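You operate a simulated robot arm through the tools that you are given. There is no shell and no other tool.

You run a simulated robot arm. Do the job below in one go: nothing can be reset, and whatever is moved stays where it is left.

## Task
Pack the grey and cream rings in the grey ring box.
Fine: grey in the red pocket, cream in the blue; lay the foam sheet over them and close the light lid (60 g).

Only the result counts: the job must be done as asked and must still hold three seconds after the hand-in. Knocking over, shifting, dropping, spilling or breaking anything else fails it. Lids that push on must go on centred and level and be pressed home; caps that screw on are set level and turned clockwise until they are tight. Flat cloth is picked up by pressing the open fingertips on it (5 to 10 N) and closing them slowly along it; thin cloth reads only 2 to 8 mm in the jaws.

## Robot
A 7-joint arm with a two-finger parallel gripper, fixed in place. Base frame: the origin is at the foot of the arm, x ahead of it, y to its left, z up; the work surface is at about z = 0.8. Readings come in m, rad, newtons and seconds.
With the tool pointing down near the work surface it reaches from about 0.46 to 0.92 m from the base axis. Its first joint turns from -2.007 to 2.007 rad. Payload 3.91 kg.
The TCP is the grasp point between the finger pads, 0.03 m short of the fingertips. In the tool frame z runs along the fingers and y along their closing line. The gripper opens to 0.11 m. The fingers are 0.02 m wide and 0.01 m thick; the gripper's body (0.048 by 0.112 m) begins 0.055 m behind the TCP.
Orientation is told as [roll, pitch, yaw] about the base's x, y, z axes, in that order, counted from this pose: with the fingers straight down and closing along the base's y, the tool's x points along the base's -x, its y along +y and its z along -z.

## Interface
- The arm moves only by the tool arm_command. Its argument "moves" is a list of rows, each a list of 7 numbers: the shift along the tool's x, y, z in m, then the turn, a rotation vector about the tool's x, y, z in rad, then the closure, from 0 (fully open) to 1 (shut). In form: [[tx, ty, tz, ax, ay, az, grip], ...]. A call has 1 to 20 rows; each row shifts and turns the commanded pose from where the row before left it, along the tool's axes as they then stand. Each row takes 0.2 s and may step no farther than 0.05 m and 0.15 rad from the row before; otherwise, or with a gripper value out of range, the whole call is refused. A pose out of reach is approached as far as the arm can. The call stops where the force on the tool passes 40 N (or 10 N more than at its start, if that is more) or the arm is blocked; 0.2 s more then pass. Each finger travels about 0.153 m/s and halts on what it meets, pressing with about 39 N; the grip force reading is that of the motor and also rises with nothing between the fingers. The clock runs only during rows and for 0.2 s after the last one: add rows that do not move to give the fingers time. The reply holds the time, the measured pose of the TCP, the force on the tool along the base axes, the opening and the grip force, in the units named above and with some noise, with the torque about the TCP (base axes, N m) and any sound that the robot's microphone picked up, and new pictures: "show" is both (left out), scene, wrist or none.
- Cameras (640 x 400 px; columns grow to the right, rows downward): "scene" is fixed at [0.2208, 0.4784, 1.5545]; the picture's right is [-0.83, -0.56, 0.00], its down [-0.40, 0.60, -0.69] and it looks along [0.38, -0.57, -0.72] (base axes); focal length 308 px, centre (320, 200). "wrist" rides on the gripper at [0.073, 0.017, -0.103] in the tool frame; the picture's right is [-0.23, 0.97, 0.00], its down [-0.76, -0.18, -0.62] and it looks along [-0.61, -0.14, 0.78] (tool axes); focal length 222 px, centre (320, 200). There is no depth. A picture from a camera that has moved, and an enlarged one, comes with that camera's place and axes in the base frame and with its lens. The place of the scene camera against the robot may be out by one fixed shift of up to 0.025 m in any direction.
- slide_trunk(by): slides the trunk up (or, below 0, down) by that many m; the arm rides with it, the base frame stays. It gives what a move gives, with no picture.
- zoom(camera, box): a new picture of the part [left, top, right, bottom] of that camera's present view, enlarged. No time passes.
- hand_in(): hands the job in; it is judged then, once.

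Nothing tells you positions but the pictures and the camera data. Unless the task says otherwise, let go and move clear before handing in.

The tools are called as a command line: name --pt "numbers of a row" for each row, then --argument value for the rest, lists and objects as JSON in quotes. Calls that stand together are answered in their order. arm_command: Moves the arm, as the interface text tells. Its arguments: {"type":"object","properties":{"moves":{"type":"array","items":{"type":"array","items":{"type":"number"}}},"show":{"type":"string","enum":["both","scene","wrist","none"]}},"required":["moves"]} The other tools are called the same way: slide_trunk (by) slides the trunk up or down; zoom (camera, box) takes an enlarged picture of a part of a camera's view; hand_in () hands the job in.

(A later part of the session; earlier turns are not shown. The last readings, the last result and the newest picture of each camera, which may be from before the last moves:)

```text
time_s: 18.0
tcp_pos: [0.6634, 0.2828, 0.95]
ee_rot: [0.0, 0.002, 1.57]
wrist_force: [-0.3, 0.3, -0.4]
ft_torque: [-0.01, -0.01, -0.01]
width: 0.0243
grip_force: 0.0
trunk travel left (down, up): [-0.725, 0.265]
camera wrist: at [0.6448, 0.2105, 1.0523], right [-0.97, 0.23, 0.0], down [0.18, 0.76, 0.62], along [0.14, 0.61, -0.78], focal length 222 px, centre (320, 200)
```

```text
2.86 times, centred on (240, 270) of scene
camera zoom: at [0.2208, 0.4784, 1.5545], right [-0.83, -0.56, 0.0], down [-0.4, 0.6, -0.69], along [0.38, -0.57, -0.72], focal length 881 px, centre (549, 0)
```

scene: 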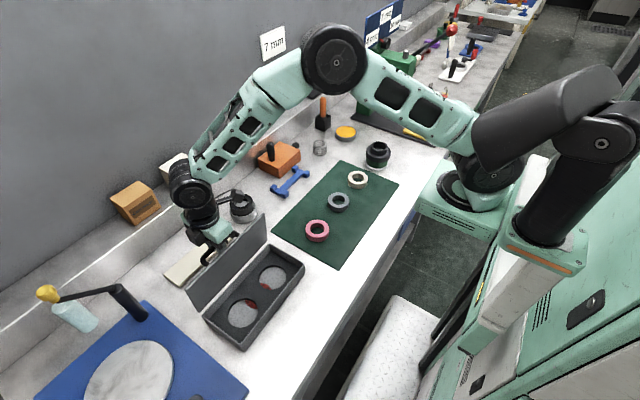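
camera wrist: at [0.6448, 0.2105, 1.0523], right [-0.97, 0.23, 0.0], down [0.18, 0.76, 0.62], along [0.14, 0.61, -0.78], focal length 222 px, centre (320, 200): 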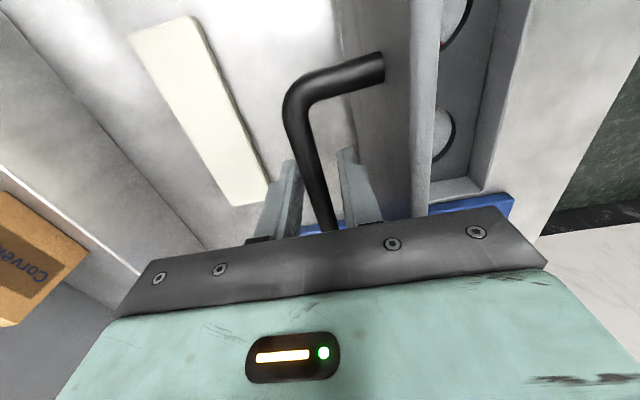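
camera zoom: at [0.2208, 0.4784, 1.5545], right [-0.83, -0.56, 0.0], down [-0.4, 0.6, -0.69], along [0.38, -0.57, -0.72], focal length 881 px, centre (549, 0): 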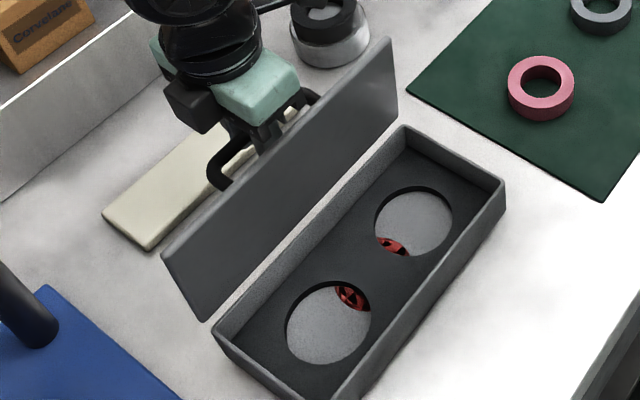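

The lid stands free and the force readings are zero. I'll lift straight up with the fingers at this gap, then move over the open box to see the pockets.

arm_command --pt "0 0 -0.01 0 0 0 0.78" --pt "0 0 -0.015 0 0 0 0.78" --pt "0 0 -0.03 0 0 0 0.78" --pt "0 0 -0.04 0 0 0 0.78" --pt "0 0 -0.04 0 0 0 0.78" --pt "0 0 -0.04 0 0 0 0.78" --pt "0 0 0 0 0 0 0.78"

zoom --camera "scene" --box '[180, 200, 300, 340]'

```text
time_s: 19.6
tcp_pos: [0.6624, 0.2835, 1.1209]
ee_rot: [0.0, 0.0, 1.57]
wrist_force: [0.0, 0.1, 0.3]
ft_torque: [0.02, -0.03, 0.0]
width: 0.0239
grip_force: 0.0
trunk travel left (down, up): [-0.725, 0.265]
camera wrist: at [0.6455, 0.211, 1.2248], right [-0.97, 0.23, 0.0], down [0.18, 0.76, 0.62], along [0.14, 0.61, -0.78], focal length 222 px, centre (320, 200)
```

scene: 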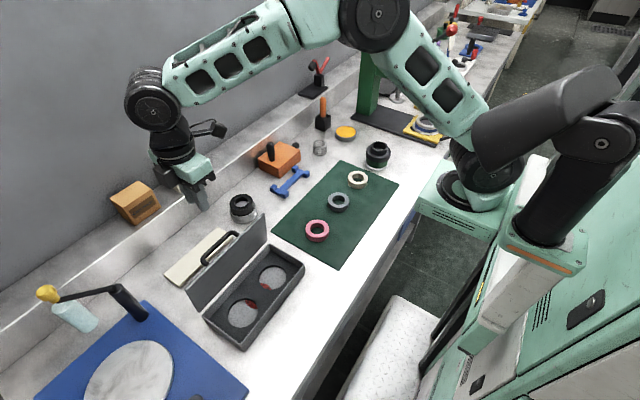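
wrist: 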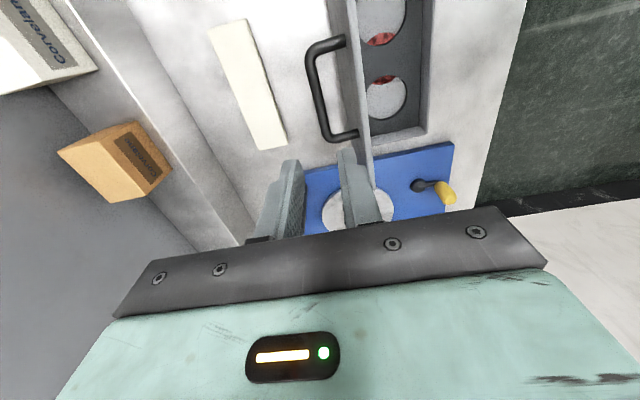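

```text
2.86 times, centred on (240, 270) of scene
camera zoom: at [0.2208, 0.4784, 1.5545], right [-0.83, -0.56, 0.0], down [-0.4, 0.6, -0.69], along [0.38, -0.57, -0.72], focal length 881 px, centre (549, 0)
```

zoom: 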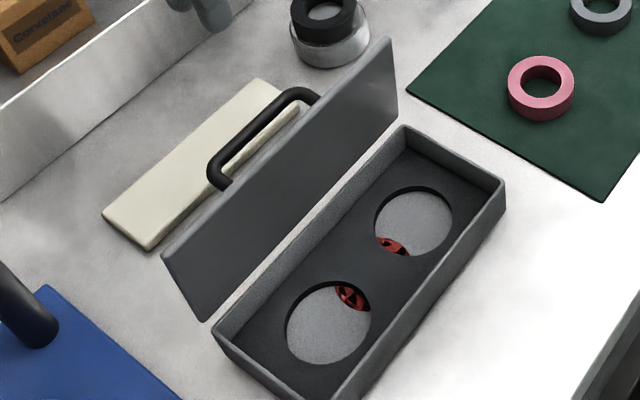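

The lid stays open by itself. I'll move over the open box to identify the red and blue pockets.

arm_command --pt "0 0.04 0 0 0 0 0.5" --pt "0 0.04 0 0 0 0 0.2" --pt "0 0.04 0 0 0 0 0" --pt "0 0 0 0 0 0 0"

zoom --camera "wrist" --box '[200, 0, 480, 175]'

zoom --camera "scene" --box '[200, 240, 310, 350]'

```text
time_s: 20.6
tcp_pos: [0.5413, 0.2825, 1.1248]
ee_rot: [-0.001, 0.0, 1.569]
wrist_force: [0.6, 0.2, 0.3]
ft_torque: [-0.02, 0.04, -0.01]
width: 0.11
grip_force: 0.1
trunk travel left (down, up): [-0.725, 0.265]
camera wrist: at [0.5243, 0.21, 1.2271], right [-0.97, 0.23, 0.0], down [0.18, 0.76, 0.62], along [0.14, 0.61, -0.78], focal length 222 px, centre (320, 200)
```

scene: 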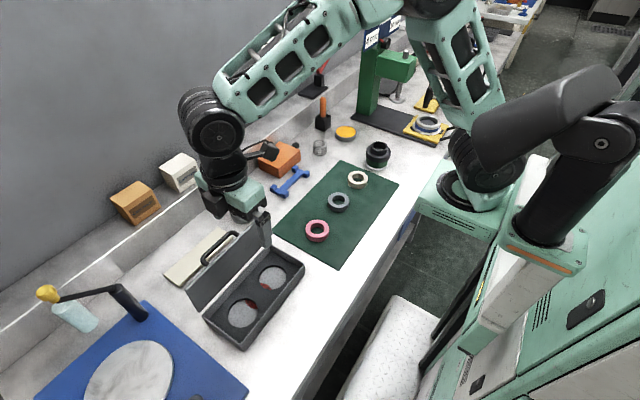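
wrist: 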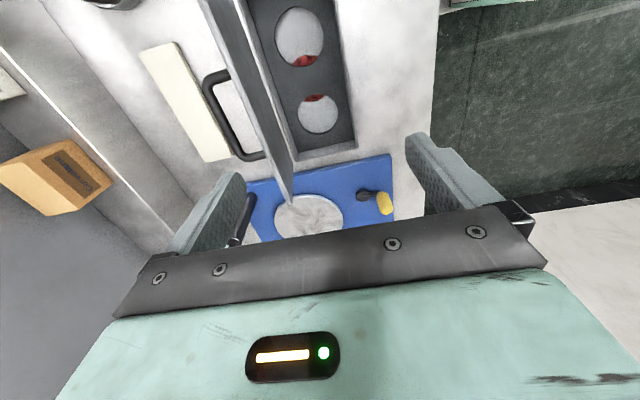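

```text
2.29 times, centred on (340, 88) of wrist
camera zoom: at [0.5243, 0.21, 1.2271], right [-0.97, 0.23, 0.0], down [0.18, 0.76, 0.62], along [0.14, 0.61, -0.78], focal length 508 px, centre (274, 457)
```

zoom: 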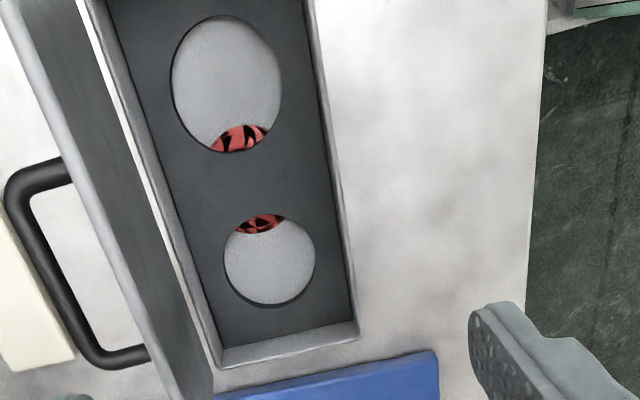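

```text
3.64 times, centred on (255, 295) of scene
camera zoom: at [0.2208, 0.4784, 1.5545], right [-0.83, -0.56, 0.0], down [-0.4, 0.6, -0.69], along [0.38, -0.57, -0.72], focal length 1121 px, centre (556, -146)
```

zoom: 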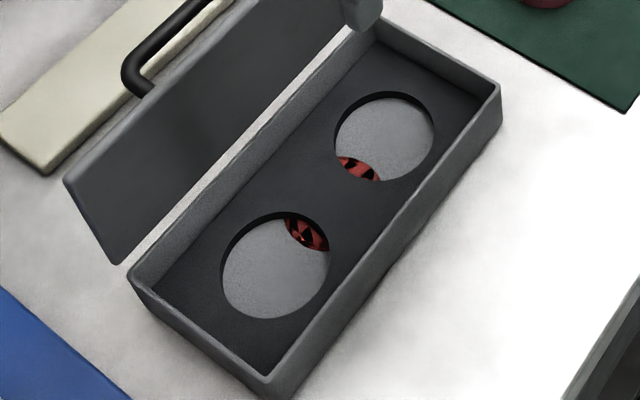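

Both pockets show grey floors with a red patterned patch, and I can't yet see any blue. I'll go lower for a closer look.

arm_command --pt "0.02 0.005 0.045 0 0 0 0.4" --pt "0.02 0.005 0.04 0 0 0 0.4" --pt "0 0 0 0 0 0 0.4"

zoom --camera "wrist" --box '[220, 0, 440, 150]'

zoom --camera "wrist" --box '[270, 20, 370, 90]'

```text
time_s: 21.4
tcp_pos: [0.5296, 0.2417, 1.0348]
ee_rot: [-0.002, 0.0, 1.57]
wrist_force: [-0.8, 0.1, -0.9]
ft_torque: [-0.02, 0.02, 0.02]
width: 0.0661
grip_force: 0.0
trunk travel left (down, up): [-0.725, 0.265]
camera wrist: at [0.5124, 0.1701, 1.1378], right [-0.97, 0.23, 0.0], down [0.18, 0.76, 0.62], along [0.14, 0.61, -0.78], focal length 222 px, centre (320, 200)
```

scene: 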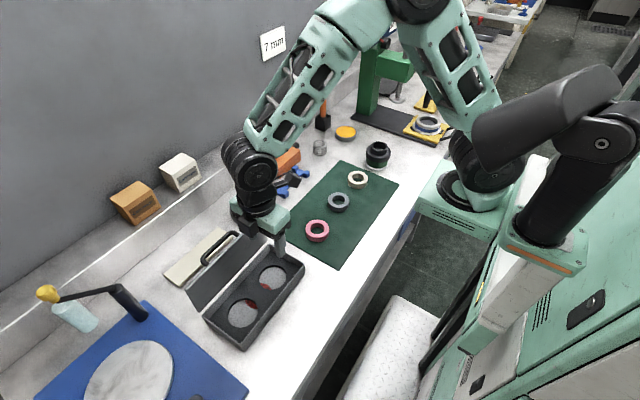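
wrist: 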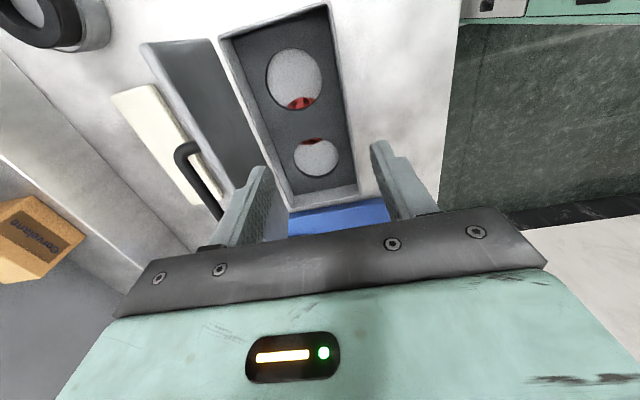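

```text
2.67 times, centred on (330, 75) of wrist
camera zoom: at [0.5124, 0.1701, 1.1378], right [-0.97, 0.23, 0.0], down [0.18, 0.76, 0.62], along [0.14, 0.61, -0.78], focal length 592 px, centre (293, 533)
```

zoom: 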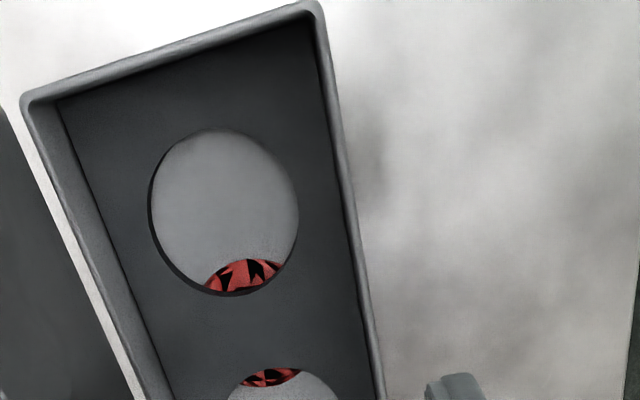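

```text
5.71 times, centred on (320, 55) of wrist
camera zoom: at [0.5124, 0.1701, 1.1378], right [-0.97, 0.23, 0.0], down [0.18, 0.76, 0.62], along [0.14, 0.61, -0.78], focal length 1269 px, centre (320, 1029)
```

zoom: 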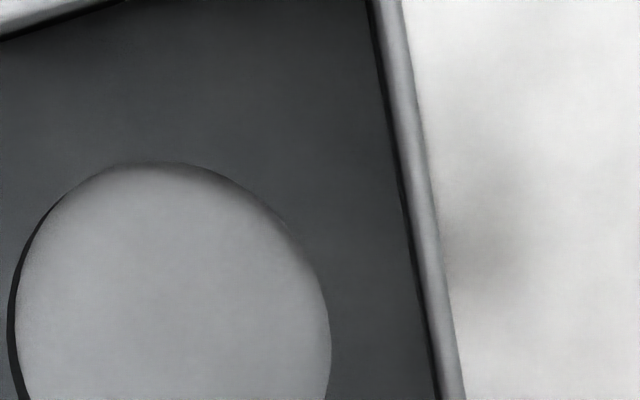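

zoom --camera "wrist" --box '[280, 85, 340, 150]'

zoom --camera "wrist" --box '[285, 90, 325, 115]'

zoom --camera "scene" --box '[235, 275, 285, 320]'

```text
6.15 times, centred on (310, 118) of wrist
camera zoom: at [0.5124, 0.1701, 1.1378], right [-0.97, 0.23, 0.0], down [0.18, 0.76, 0.62], along [0.14, 0.61, -0.78], focal length 1367 px, centre (382, 708)
```

zoom: 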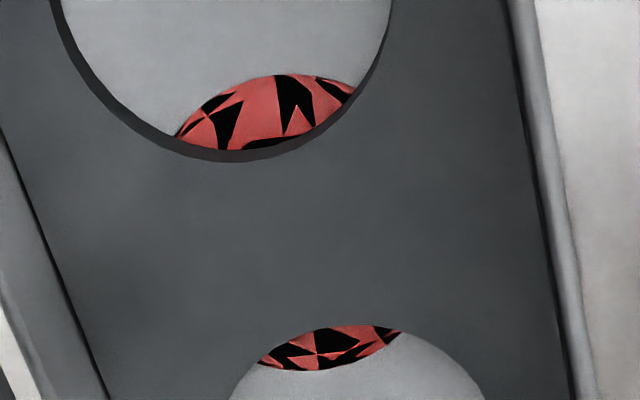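

```text
16.00 times, centred on (305, 102) of wrist
camera zoom: at [0.5124, 0.1701, 1.1378], right [-0.97, 0.23, 0.0], down [0.18, 0.76, 0.62], along [0.14, 0.61, -0.78], focal length 3554 px, centre (560, 1760)
```

zoom: 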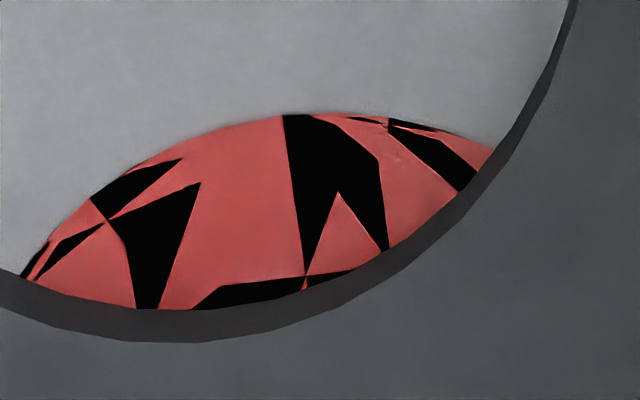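

```text
8.89 times, centred on (260, 298) of scene
camera zoom: at [0.2208, 0.4784, 1.5545], right [-0.83, -0.56, 0.0], down [-0.4, 0.6, -0.69], along [0.38, -0.57, -0.72], focal length 2741 px, centre (853, -667)
```

zoom: 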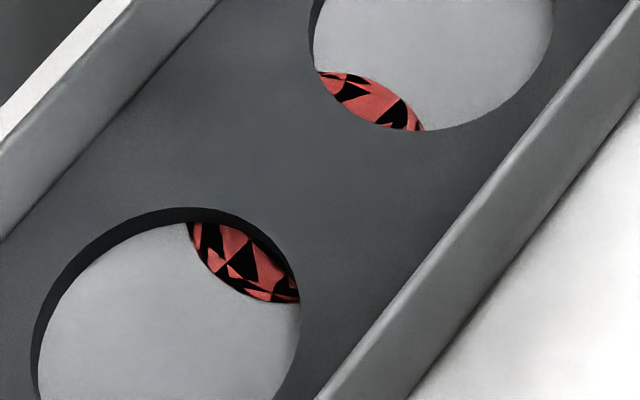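

The red patch looks like a disc at the box centre showing through both pockets, with a dark flicker pattern. I'll check both pockets straight on and from other angles for any blue.

zoom --camera "wrist" --box '[210, 0, 370, 110]'

zoom --camera "wrist" --box '[250, 110, 370, 210]'

zoom --camera "scene" --box '[185, 240, 245, 350]'

```text
3.64 times, centred on (290, 55) of wrist
camera zoom: at [0.5124, 0.1701, 1.1378], right [-0.97, 0.23, 0.0], down [0.18, 0.76, 0.62], along [0.14, 0.61, -0.78], focal length 808 px, centre (429, 727)
```

zoom: 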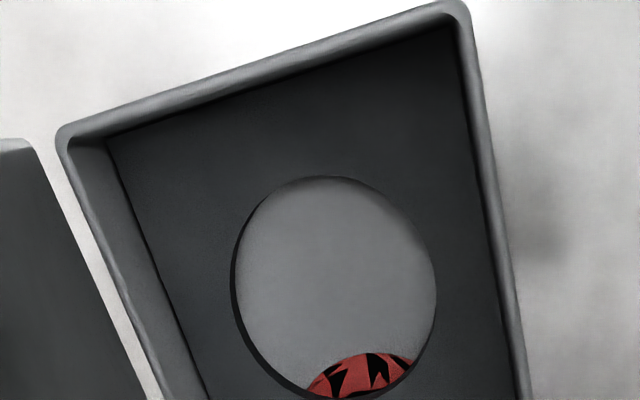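

```text
4.00 times, centred on (310, 160) of wrist
camera zoom: at [0.5124, 0.1701, 1.1378], right [-0.97, 0.23, 0.0], down [0.18, 0.76, 0.62], along [0.14, 0.61, -0.78], focal length 888 px, centre (360, 360)
```

zoom: 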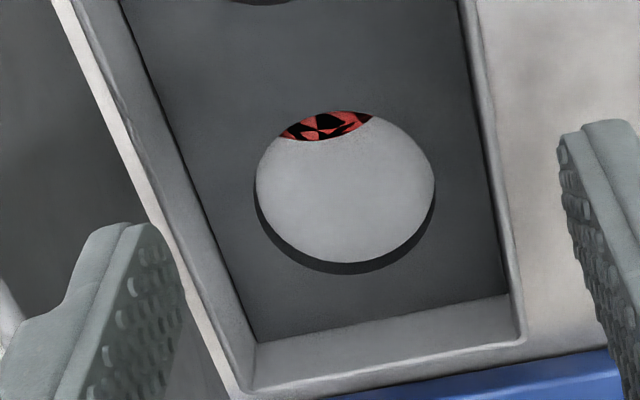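

```text
3.64 times, centred on (215, 295) of scene
camera zoom: at [0.2208, 0.4784, 1.5545], right [-0.83, -0.56, 0.0], down [-0.4, 0.6, -0.69], along [0.38, -0.57, -0.72], focal length 1121 px, centre (702, -146)
```

zoom: 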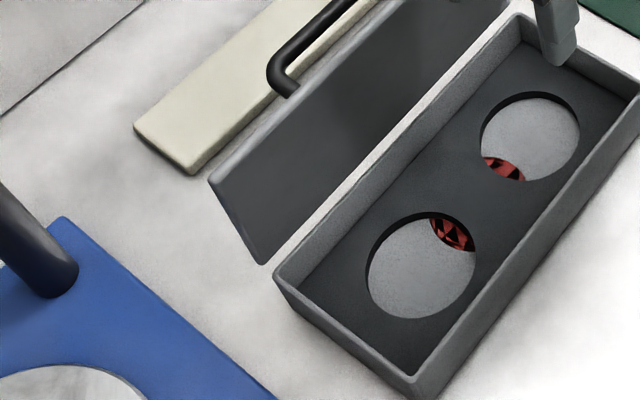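

Only red is visible so far. I'll turn the gripper back to yaw 0, which puts the camera on the robot side, and look into the box at a different angle.

arm_command --pt "0 0 -0.02 0 0 0.1428 0.4" --pt "0 0 0 0 0 0.1428 0.4" --pt "0 0 0 0 0 0.1428 0.4" --pt "0 0 0 0 0 0.1428 0.4" --pt "0 0 0 0 0 0.1428 0.4" --pt "0 0 0 0 0 0.1428 0.4" --pt "0 0 0 0 0 0.1428 0.4" --pt "0 0 0 0 0 0.1428 0.4" --pt "0 0 0 0 0 0.1428 0.4" --pt "0 0 0 0 0 0.1428 0.4" --pt "0 0 0 0 0 0.1428 0.4" --pt "0.02 0.035 0 0 0 0 0.4" --pt "0 0 0 0 0 0 0.4"

zoom --camera "wrist" --box '[200, 0, 440, 150]'

```text
time_s: 24.2
tcp_pos: [0.5128, 0.2763, 1.0583]
ee_rot: [0.001, 0.001, 0.0]
wrist_force: [0.0, 0.1, 0.0]
ft_torque: [-0.02, -0.01, 0.03]
width: 0.0661
grip_force: 0.0
trunk travel left (down, up): [-0.725, 0.265]
camera wrist: at [0.4416, 0.2936, 1.162], right [0.23, 0.97, 0.0], down [0.76, -0.18, 0.62], along [0.61, -0.14, -0.78], focal length 222 px, centre (320, 200)
```

scene: 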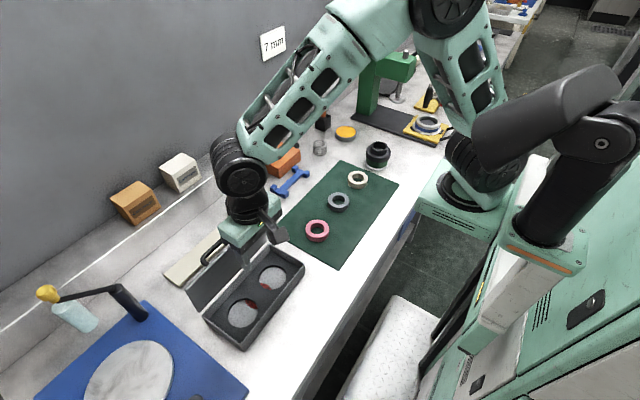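
wrist: 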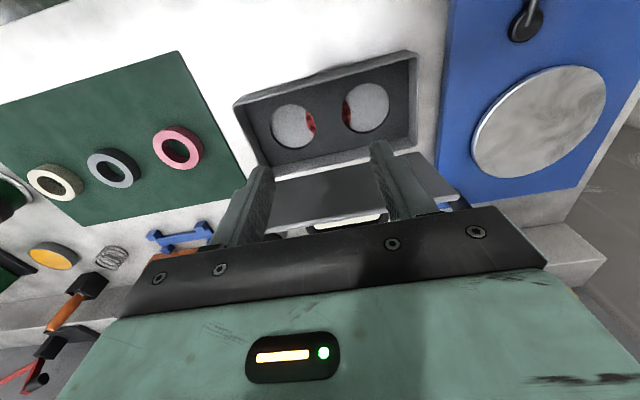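

```text
2.67 times, centred on (320, 75) of wrist
camera zoom: at [0.4416, 0.2936, 1.162], right [0.23, 0.97, 0.0], down [0.76, -0.18, 0.62], along [0.61, -0.14, -0.78], focal length 592 px, centre (320, 533)
```

zoom: 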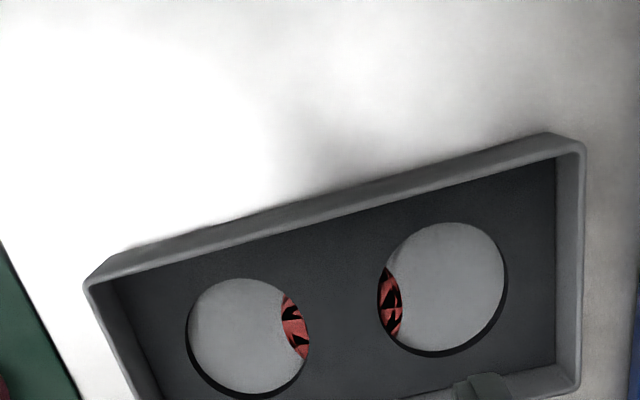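

zoom --camera "wrist" --box '[225, 45, 325, 165]'

zoom --camera "wrist" --box '[325, 45, 425, 165]'

zoom --camera "wrist" --box '[240, 130, 470, 240]'

zoom --camera "wrist" --box '[295, 90, 365, 145]'

```text
3.33 times, centred on (275, 105) of wrist
camera zoom: at [0.4416, 0.2936, 1.162], right [0.23, 0.97, 0.0], down [0.76, -0.18, 0.62], along [0.61, -0.14, -0.78], focal length 740 px, centre (470, 517)
```

zoom: 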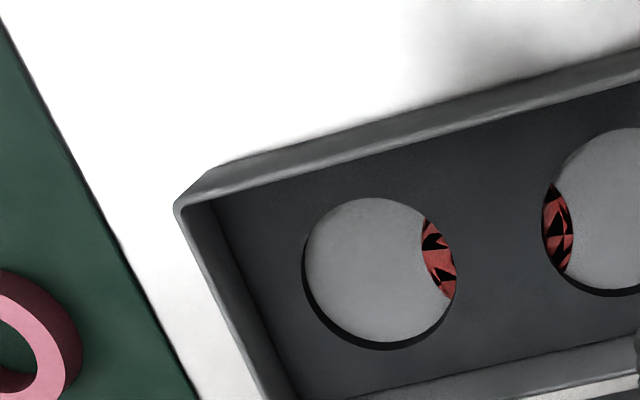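

```text
3.33 times, centred on (375, 105) of wrist
camera zoom: at [0.4416, 0.2936, 1.162], right [0.23, 0.97, 0.0], down [0.76, -0.18, 0.62], along [0.61, -0.14, -0.78], focal length 740 px, centre (137, 517)
```

zoom: 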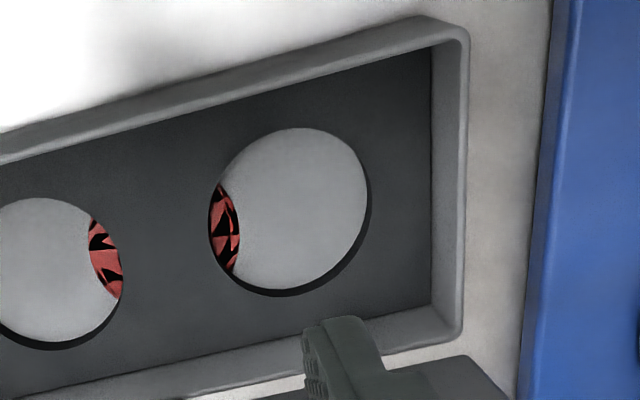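

```text
2.78 times, centred on (355, 185) of wrist
camera zoom: at [0.4416, 0.2936, 1.162], right [0.23, 0.97, 0.0], down [0.76, -0.18, 0.62], along [0.61, -0.14, -0.78], focal length 618 px, centre (223, 242)
```

zoom: 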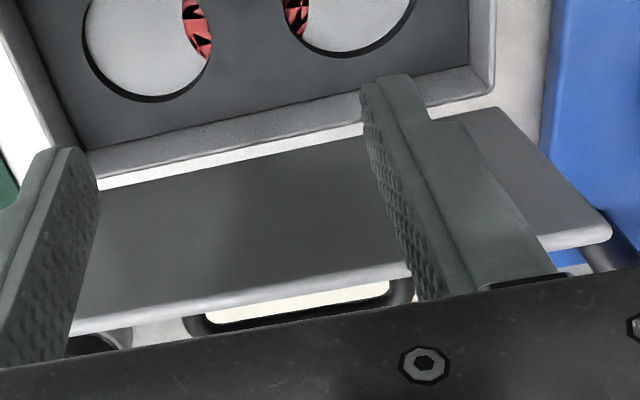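

```text
7.27 times, centred on (330, 118) of wrist
camera zoom: at [0.4416, 0.2936, 1.162], right [0.23, 0.97, 0.0], down [0.76, -0.18, 0.62], along [0.61, -0.14, -0.78], focal length 1615 px, centre (247, 800)
```

zoom: 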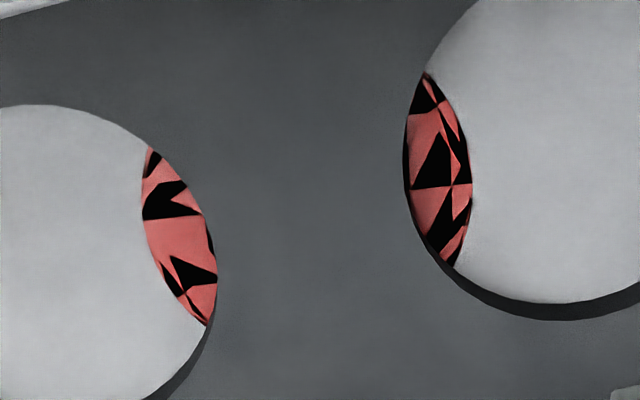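

No blue is visible anywhere in the box, and the red disc sits at the box's middle. I'll check the wall signs and other surroundings for clues about which pocket is which.

zoom --camera "scene" --box '[240, 0, 440, 120]'

zoom --camera "scene" --box '[400, 0, 600, 120]'

zoom --camera "scene" --box '[100, 130, 220, 230]'

zoom --camera "scene" --box '[0, 270, 260, 400]'

```text
3.20 times, centred on (340, 60) of scene
camera zoom: at [0.2208, 0.4784, 1.5545], right [-0.83, -0.56, 0.0], down [-0.4, 0.6, -0.69], along [0.38, -0.57, -0.72], focal length 987 px, centre (256, 648)
```

zoom: 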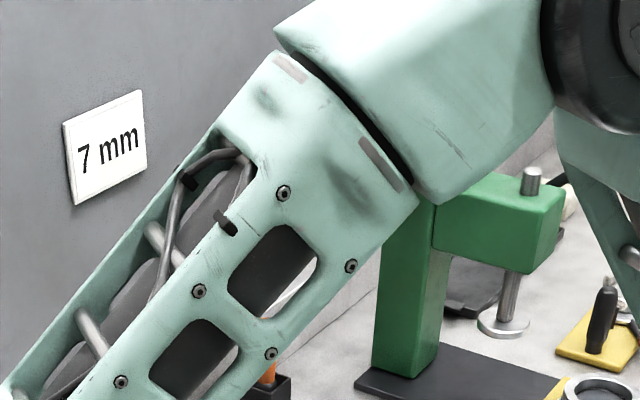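

```text
3.20 times, centred on (500, 60) of scene
camera zoom: at [0.2208, 0.4784, 1.5545], right [-0.83, -0.56, 0.0], down [-0.4, 0.6, -0.69], along [0.38, -0.57, -0.72], focal length 987 px, centre (-256, 648)
```

zoom: 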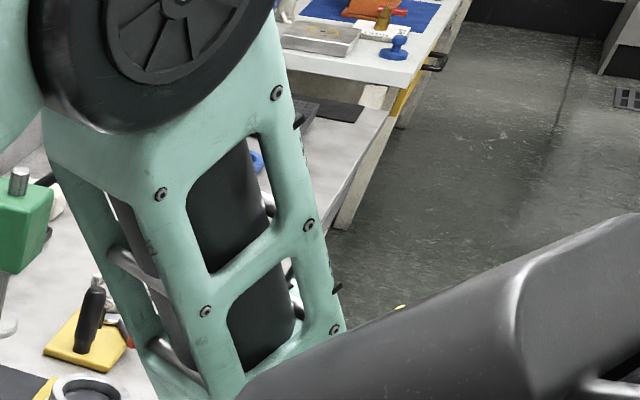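

```text
4.00 times, centred on (160, 180) of scene
camera zoom: at [0.2208, 0.4784, 1.5545], right [-0.83, -0.56, 0.0], down [-0.4, 0.6, -0.69], along [0.38, -0.57, -0.72], focal length 1234 px, centre (960, 280)
```

zoom: 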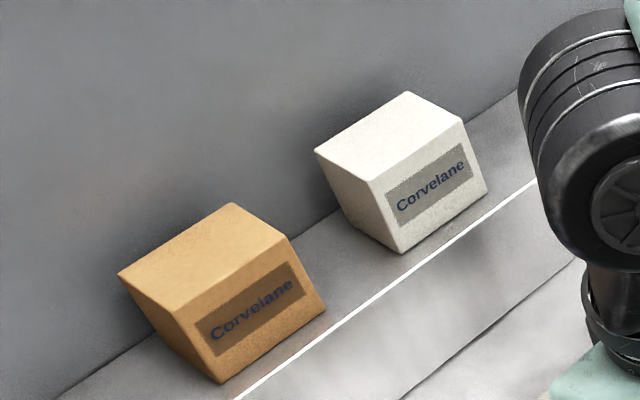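

```text
2.46 times, centred on (130, 335) of scene
camera zoom: at [0.2208, 0.4784, 1.5545], right [-0.83, -0.56, 0.0], down [-0.4, 0.6, -0.69], along [0.38, -0.57, -0.72], focal length 759 px, centre (788, -132)
```

zoom: 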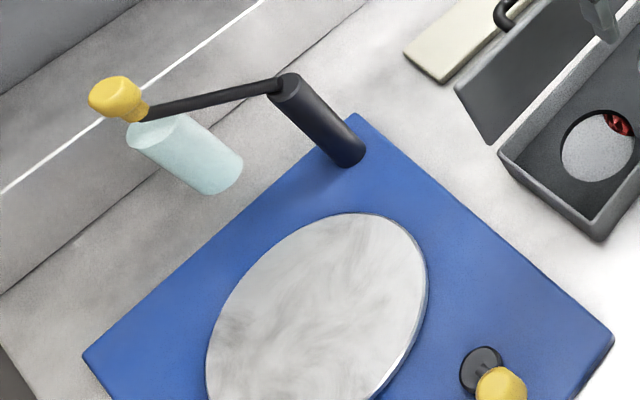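

zoom --camera "wrist" --box '[308, 106, 324, 138]'

zoom --camera "wrist" --box '[338, 98, 350, 130]'

zoom --camera "scene" --box '[244, 292, 262, 310]'

zoom --camera "scene" --box '[256, 278, 276, 296]'

```text
12.50 times, centred on (316, 122) of wrist
camera zoom: at [0.4416, 0.2936, 1.162], right [0.23, 0.97, 0.0], down [0.76, -0.18, 0.62], along [0.61, -0.14, -0.78], focal length 2776 px, centre (370, 1175)
```

zoom: 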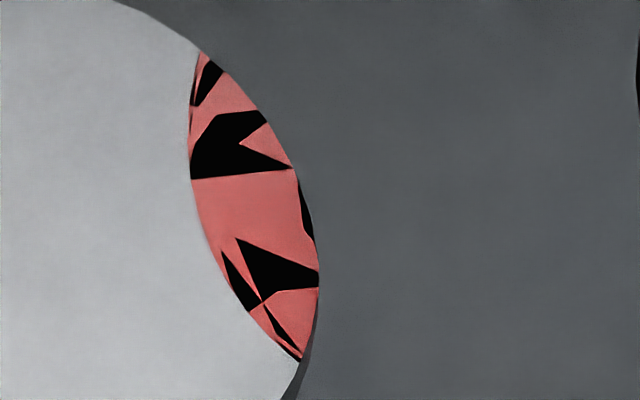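

```text
12.50 times, centred on (344, 114) of wrist
camera zoom: at [0.4416, 0.2936, 1.162], right [0.23, 0.97, 0.0], down [0.76, -0.18, 0.62], along [0.61, -0.14, -0.78], focal length 2776 px, centre (20, 1275)
```

zoom: 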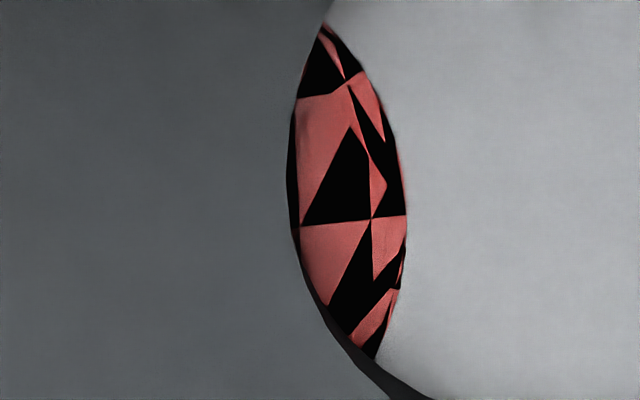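

```text
16.00 times, centred on (253, 301) of scene
camera zoom: at [0.2208, 0.4784, 1.5545], right [-0.83, -0.56, 0.0], down [-0.4, 0.6, -0.69], along [0.38, -0.57, -0.72], focal length 4934 px, centre (1392, -1416)
```

zoom: 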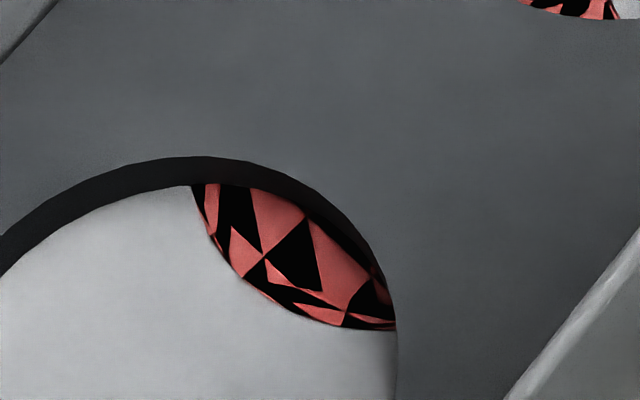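

```text
16.00 times, centred on (266, 287) of scene
camera zoom: at [0.2208, 0.4784, 1.5545], right [-0.83, -0.56, 0.0], down [-0.4, 0.6, -0.69], along [0.38, -0.57, -0.72], focal length 4934 px, centre (1184, -1192)
```

zoom: 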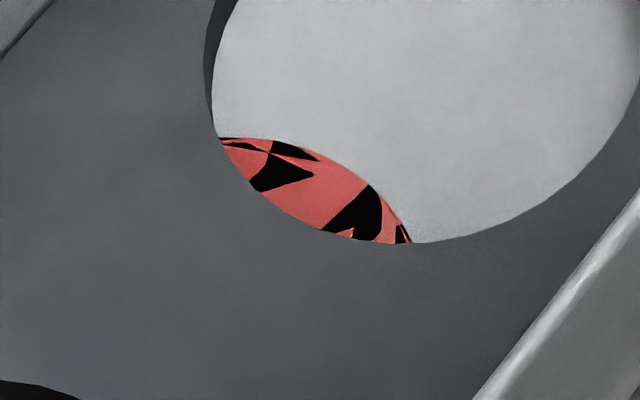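

I can't see any blue yet, so I'll carry on with the physical work and look again from closer later. The rings are about 70 mm across and the pockets about 72–74 mm, so I'll measure precisely; I'm going above the grey ring first.

arm_command --pt "-0.0055 -0.049 0 0 0 0 0.2" --pt "-0.0055 -0.049 0 0 0 0 0" --pt "-0.0055 -0.049 0 0 0 0 0" --pt "-0.0055 -0.049 0 0 0 0 0" --pt "-0.0055 -0.049 0 0 0 0 0" --pt "-0.0055 -0.049 0 0 0 0 0" --pt "-0.0055 -0.049 0 0 0 0 0" --pt "-0.0051 -0.048 0 0 0 0 0" --pt "0 0 0 0 0 0 0"

zoom --camera "wrist" --box '[180, 0, 480, 190]'

```text
time_s: 26.2
tcp_pos: [0.5562, -0.1131, 1.0579]
ee_rot: [0.0, -0.001, 0.0]
wrist_force: [-0.8, 0.1, 0.4]
ft_torque: [0.01, -0.01, 0.04]
width: 0.1097
grip_force: 0.1
trunk travel left (down, up): [-0.725, 0.265]
camera wrist: at [0.4839, -0.0955, 1.1608], right [0.23, 0.97, 0.0], down [0.76, -0.18, 0.62], along [0.61, -0.14, -0.78], focal length 222 px, centre (320, 200)
```

scene: 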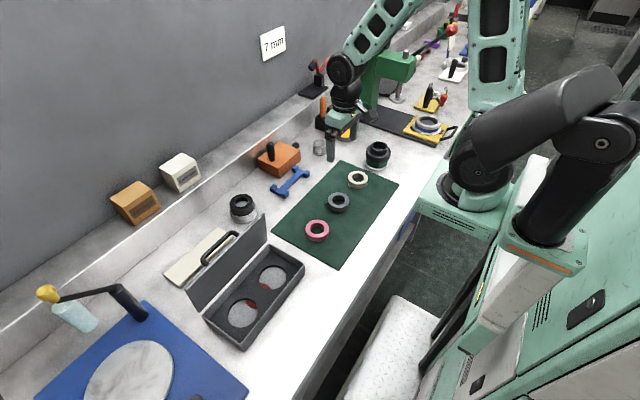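
wrist: 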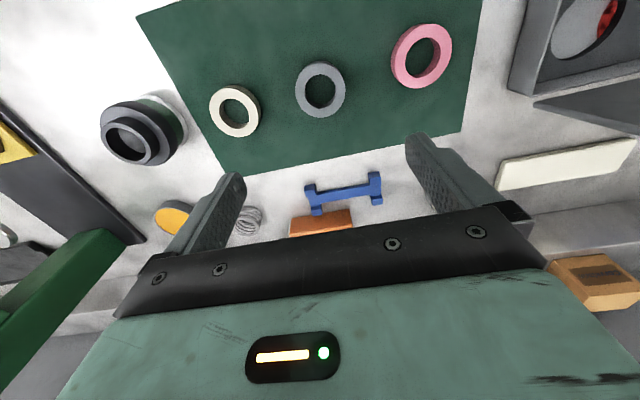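

```text
2.11 times, centred on (330, 95) of wrist
camera zoom: at [0.4839, -0.0955, 1.1608], right [0.23, 0.97, 0.0], down [0.76, -0.18, 0.62], along [0.61, -0.14, -0.78], focal length 468 px, centre (299, 421)
```

zoom: 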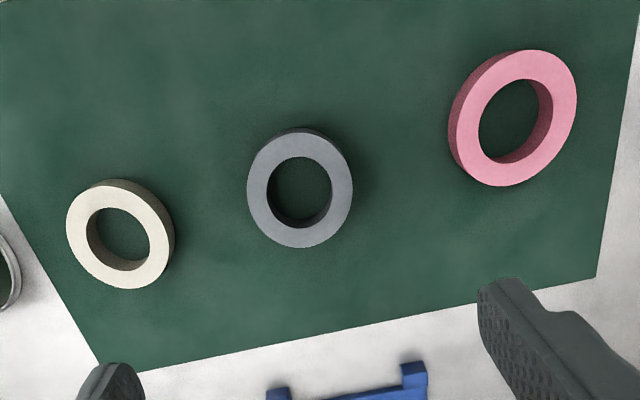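

The grey ring is centred under the gripper at about (0.556, -0.112). I'll descend so the fingertips reach about mid-height of the ring.

arm_command --pt "0 0 0.05 0 0 0 0" --pt "0 0 0.05 0 0 0 0" --pt "0 0 0.05 0 0 0 0" --pt "0 0 0.04 0 0 0 0" --pt "0 0 0.01 0 0 0 0" --pt "0 0 0.01 0 0 0 0" --pt "0 0 0 0 0 0 0"

zoom --camera "scene" --box '[290, 140, 400, 230]'

```text
time_s: 27.8
tcp_pos: [0.5563, -0.113, 0.85]
ee_rot: [-0.001, 0.0, 0.001]
wrist_force: [-0.4, 0.1, -0.2]
ft_torque: [-0.04, 0.01, -0.02]
width: 0.1099
grip_force: 0.0
trunk travel left (down, up): [-0.725, 0.265]
camera wrist: at [0.4842, -0.0967, 0.9533], right [0.23, 0.97, 0.0], down [0.76, -0.18, 0.62], along [0.61, -0.14, -0.78], focal length 222 px, centre (320, 200)
```

scene: 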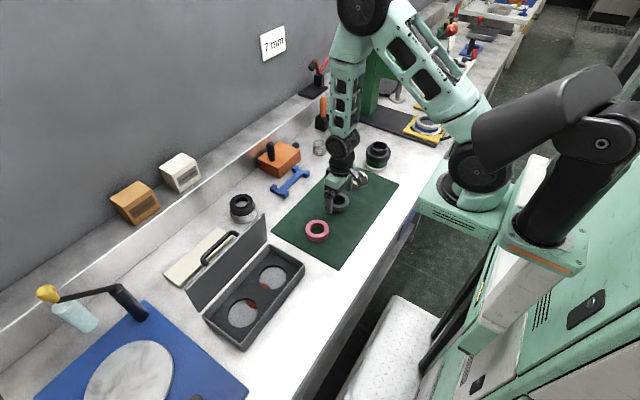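
wrist: 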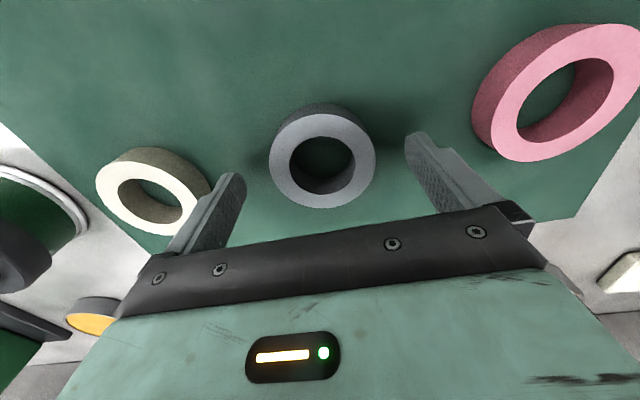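

```text
4.44 times, centred on (345, 185) of scene
camera zoom: at [0.2208, 0.4784, 1.5545], right [-0.83, -0.56, 0.0], down [-0.4, 0.6, -0.69], along [0.38, -0.57, -0.72], focal length 1371 px, centre (209, 267)
```

zoom: 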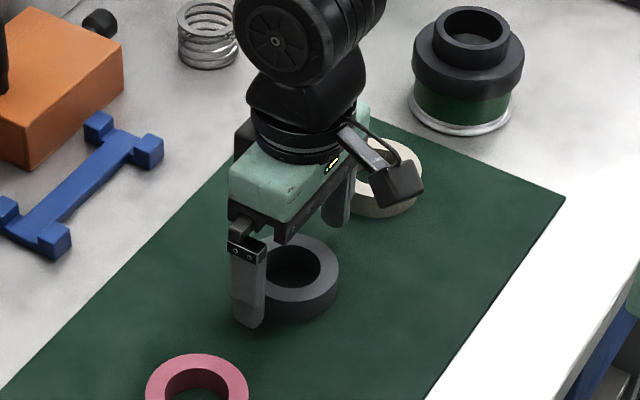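

The ring is between the fingers. I'll lower 9 mm more and close gently.

arm_command --pt "0 0 0.005 0 0 0 0" --pt "0 0 0.004 0 0 0 0.15" --pt "0 0 0 0 0 0 0.25" --pt "0 0 0 0 0 0 0.32" --pt "0 0 0 0 0 0 0.36" --pt "0 0 0 0 0 0 0.4" --pt "0 0 0 0 0 0 0.5" --pt "0 0 0 0 0 0 0.5"

zoom --camera "scene" --box '[290, 140, 400, 230]'

```text
time_s: 29.6
tcp_pos: [0.5564, -0.1129, 0.8389]
ee_rot: [-0.001, 0.001, -0.001]
wrist_force: [0.4, 0.7, -0.2]
ft_torque: [0.0, 0.01, -0.02]
width: 0.0692
grip_force: 38.8
trunk travel left (down, up): [-0.725, 0.265]
camera wrist: at [0.4841, -0.0963, 0.9437], right [0.23, 0.97, 0.0], down [0.76, -0.18, 0.62], along [0.61, -0.14, -0.78], focal length 222 px, centre (320, 200)
```

scene: 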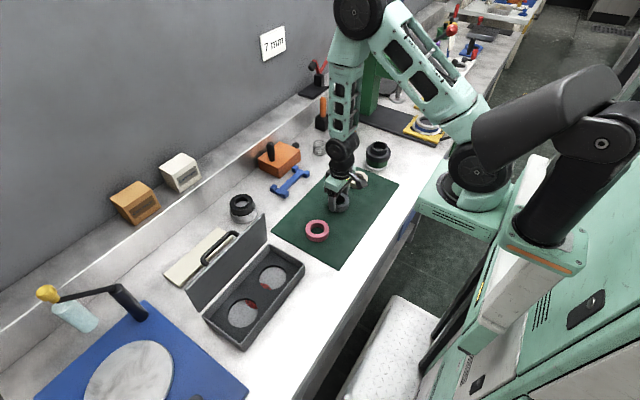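
wrist: 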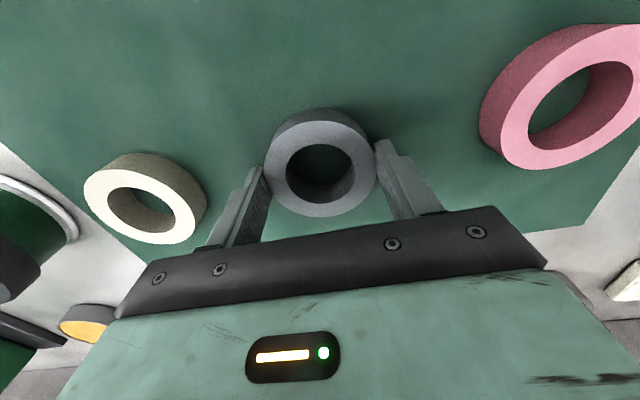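

```text
4.44 times, centred on (345, 185) of scene
camera zoom: at [0.2208, 0.4784, 1.5545], right [-0.83, -0.56, 0.0], down [-0.4, 0.6, -0.69], along [0.38, -0.57, -0.72], focal length 1371 px, centre (209, 267)
```

zoom: 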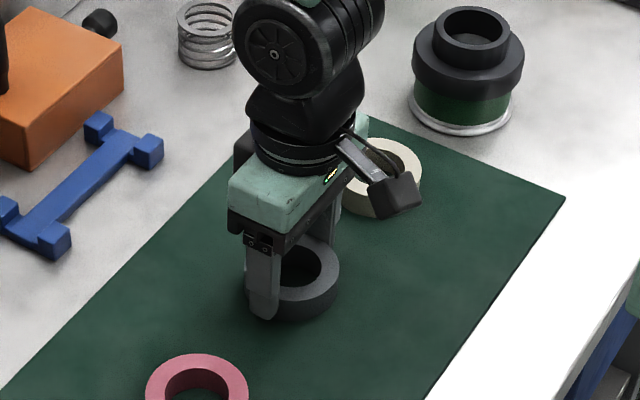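

The grey ring is held at 69 mm width. I'll zoom in to measure where its centre sits relative to the fingers.

zoom --camera "wrist" --box '[220, 90, 420, 240]'

```text
2.67 times, centred on (320, 165) of wrist
camera zoom: at [0.4841, -0.0963, 0.9437], right [0.23, 0.97, 0.0], down [0.76, -0.18, 0.62], along [0.61, -0.14, -0.78], focal length 592 px, centre (320, 293)
```

zoom: 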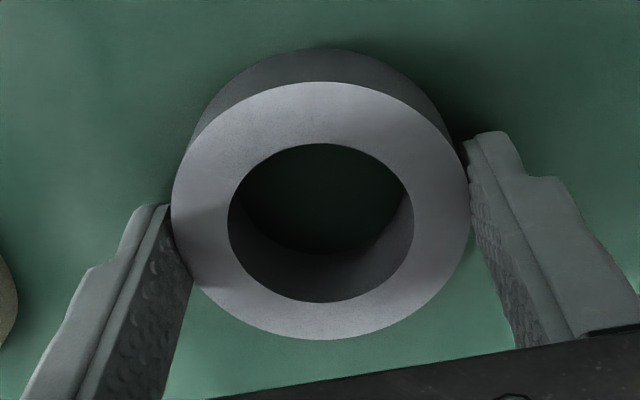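

The ring is well centred in the fingers, with its top at z≈0.826. I'll lift it and carry it to a viewpoint beside the open box to measure both pockets.

arm_command --pt "0 0 -0.02 0 0 0 0.5" --pt "0 0 -0.04 0 0 0 0.5" --pt "0 0 -0.05 0 0 0 0.5" --pt "0 0 -0.05 0 0 0 0.5" --pt "0 0 -0.03 0 0 0 0.5" --pt "0.0075 0.049 0 0 0 0 0.5" --pt "0.0075 0.049 0 0 0 0 0.5" --pt "0.0075 0.049 0 0 0 0 0.5" --pt "0.0075 0.049 0 0 0 0 0.5" --pt "0.0075 0.049 0 0 0 0 0.5" --pt "0.0075 0.049 0 0 0 0 0.5" --pt "0.0075 0.049 0 0 0 0 0.5" --pt "0.0075 0.049 0 0 0 0 0.5" --pt "0 0 0 0 0 0 0.5"

zoom --camera "wrist" --box '[180, 0, 460, 200]'

```text
time_s: 32.6
tcp_pos: [0.4965, 0.2766, 1.0312]
ee_rot: [0.003, -0.001, -0.001]
wrist_force: [-0.6, -0.7, -1.3]
ft_torque: [-0.02, -0.03, 0.03]
width: 0.0692
grip_force: 38.5
trunk travel left (down, up): [-0.725, 0.265]
camera wrist: at [0.424, 0.2942, 1.135], right [0.23, 0.97, 0.0], down [0.76, -0.18, 0.62], along [0.61, -0.14, -0.78], focal length 222 px, centre (320, 200)
```

scene: 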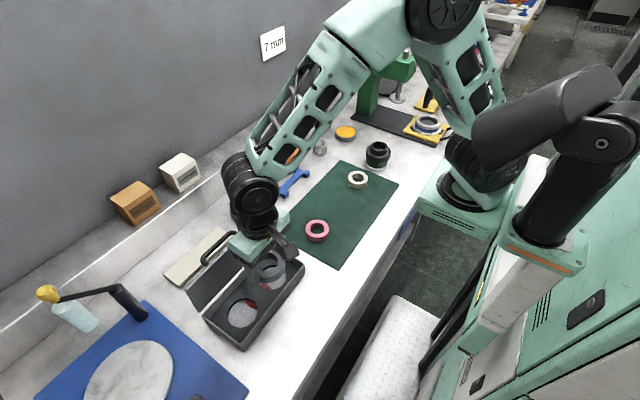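
wrist: 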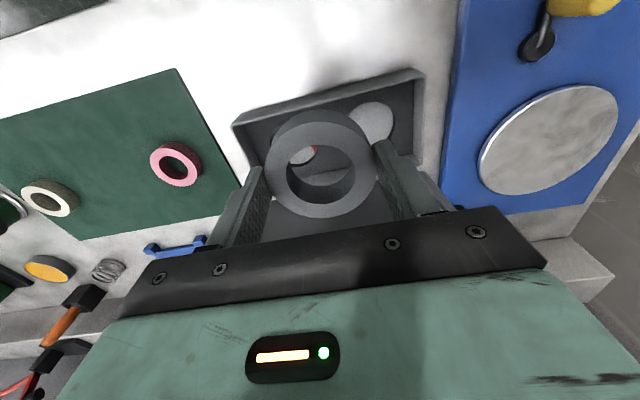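

```text
2.00 times, centred on (320, 100) of wrist
camera zoom: at [0.424, 0.2942, 1.135], right [0.23, 0.97, 0.0], down [0.76, -0.18, 0.62], along [0.61, -0.14, -0.78], focal length 444 px, centre (320, 400)
```

zoom: 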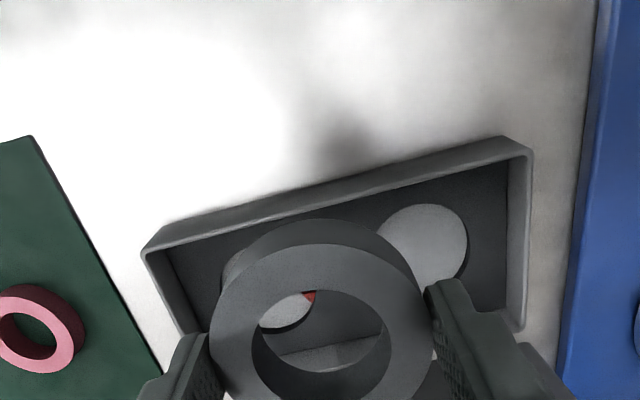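

The held ring hides the pockets. I'll rise and shift over the lid so the box appears above the ring in the view.

arm_command --pt "0 0 -0.04 0 0 0 0.5" --pt "-0.04 0 -0.01 0 0 0 0.5" --pt "-0.04 0 0 0 0 0 0.5" --pt "-0.02 0 0 0 0 0 0.5" --pt "0 0 0 0 0 0 0.5"

zoom --camera "wrist" --box '[220, 0, 420, 125]'

```text
time_s: 33.8
tcp_pos: [0.5969, 0.2767, 1.0818]
ee_rot: [-0.002, -0.001, 0.0]
wrist_force: [0.4, -0.4, -0.4]
ft_torque: [0.01, 0.01, -0.04]
width: 0.0692
grip_force: 39.3
trunk travel left (down, up): [-0.725, 0.265]
camera wrist: at [0.5256, 0.2948, 1.1851], right [0.23, 0.97, 0.0], down [0.76, -0.18, 0.62], along [0.61, -0.14, -0.78], focal length 222 px, centre (320, 200)
```

scene: 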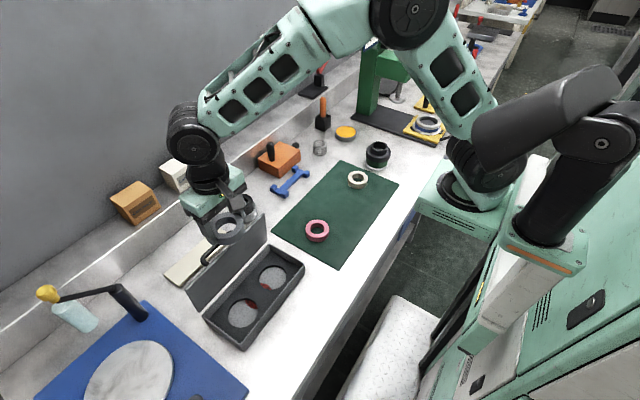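
wrist: 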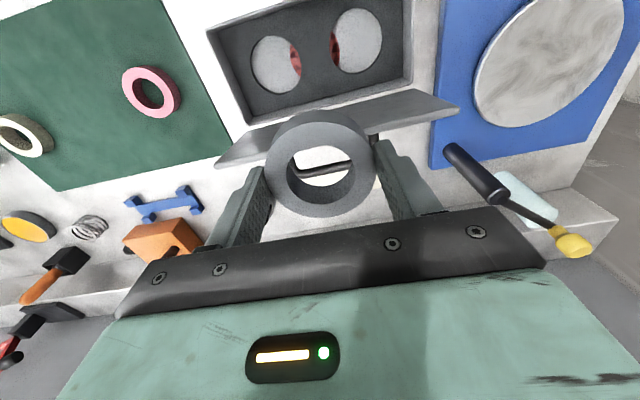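

```text
3.20 times, centred on (320, 62) of wrist
camera zoom: at [0.5256, 0.2948, 1.1851], right [0.23, 0.97, 0.0], down [0.76, -0.18, 0.62], along [0.61, -0.14, -0.78], focal length 711 px, centre (320, 640)
```

zoom: 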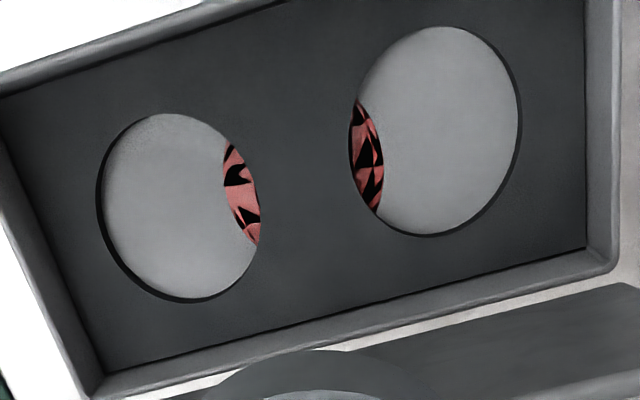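

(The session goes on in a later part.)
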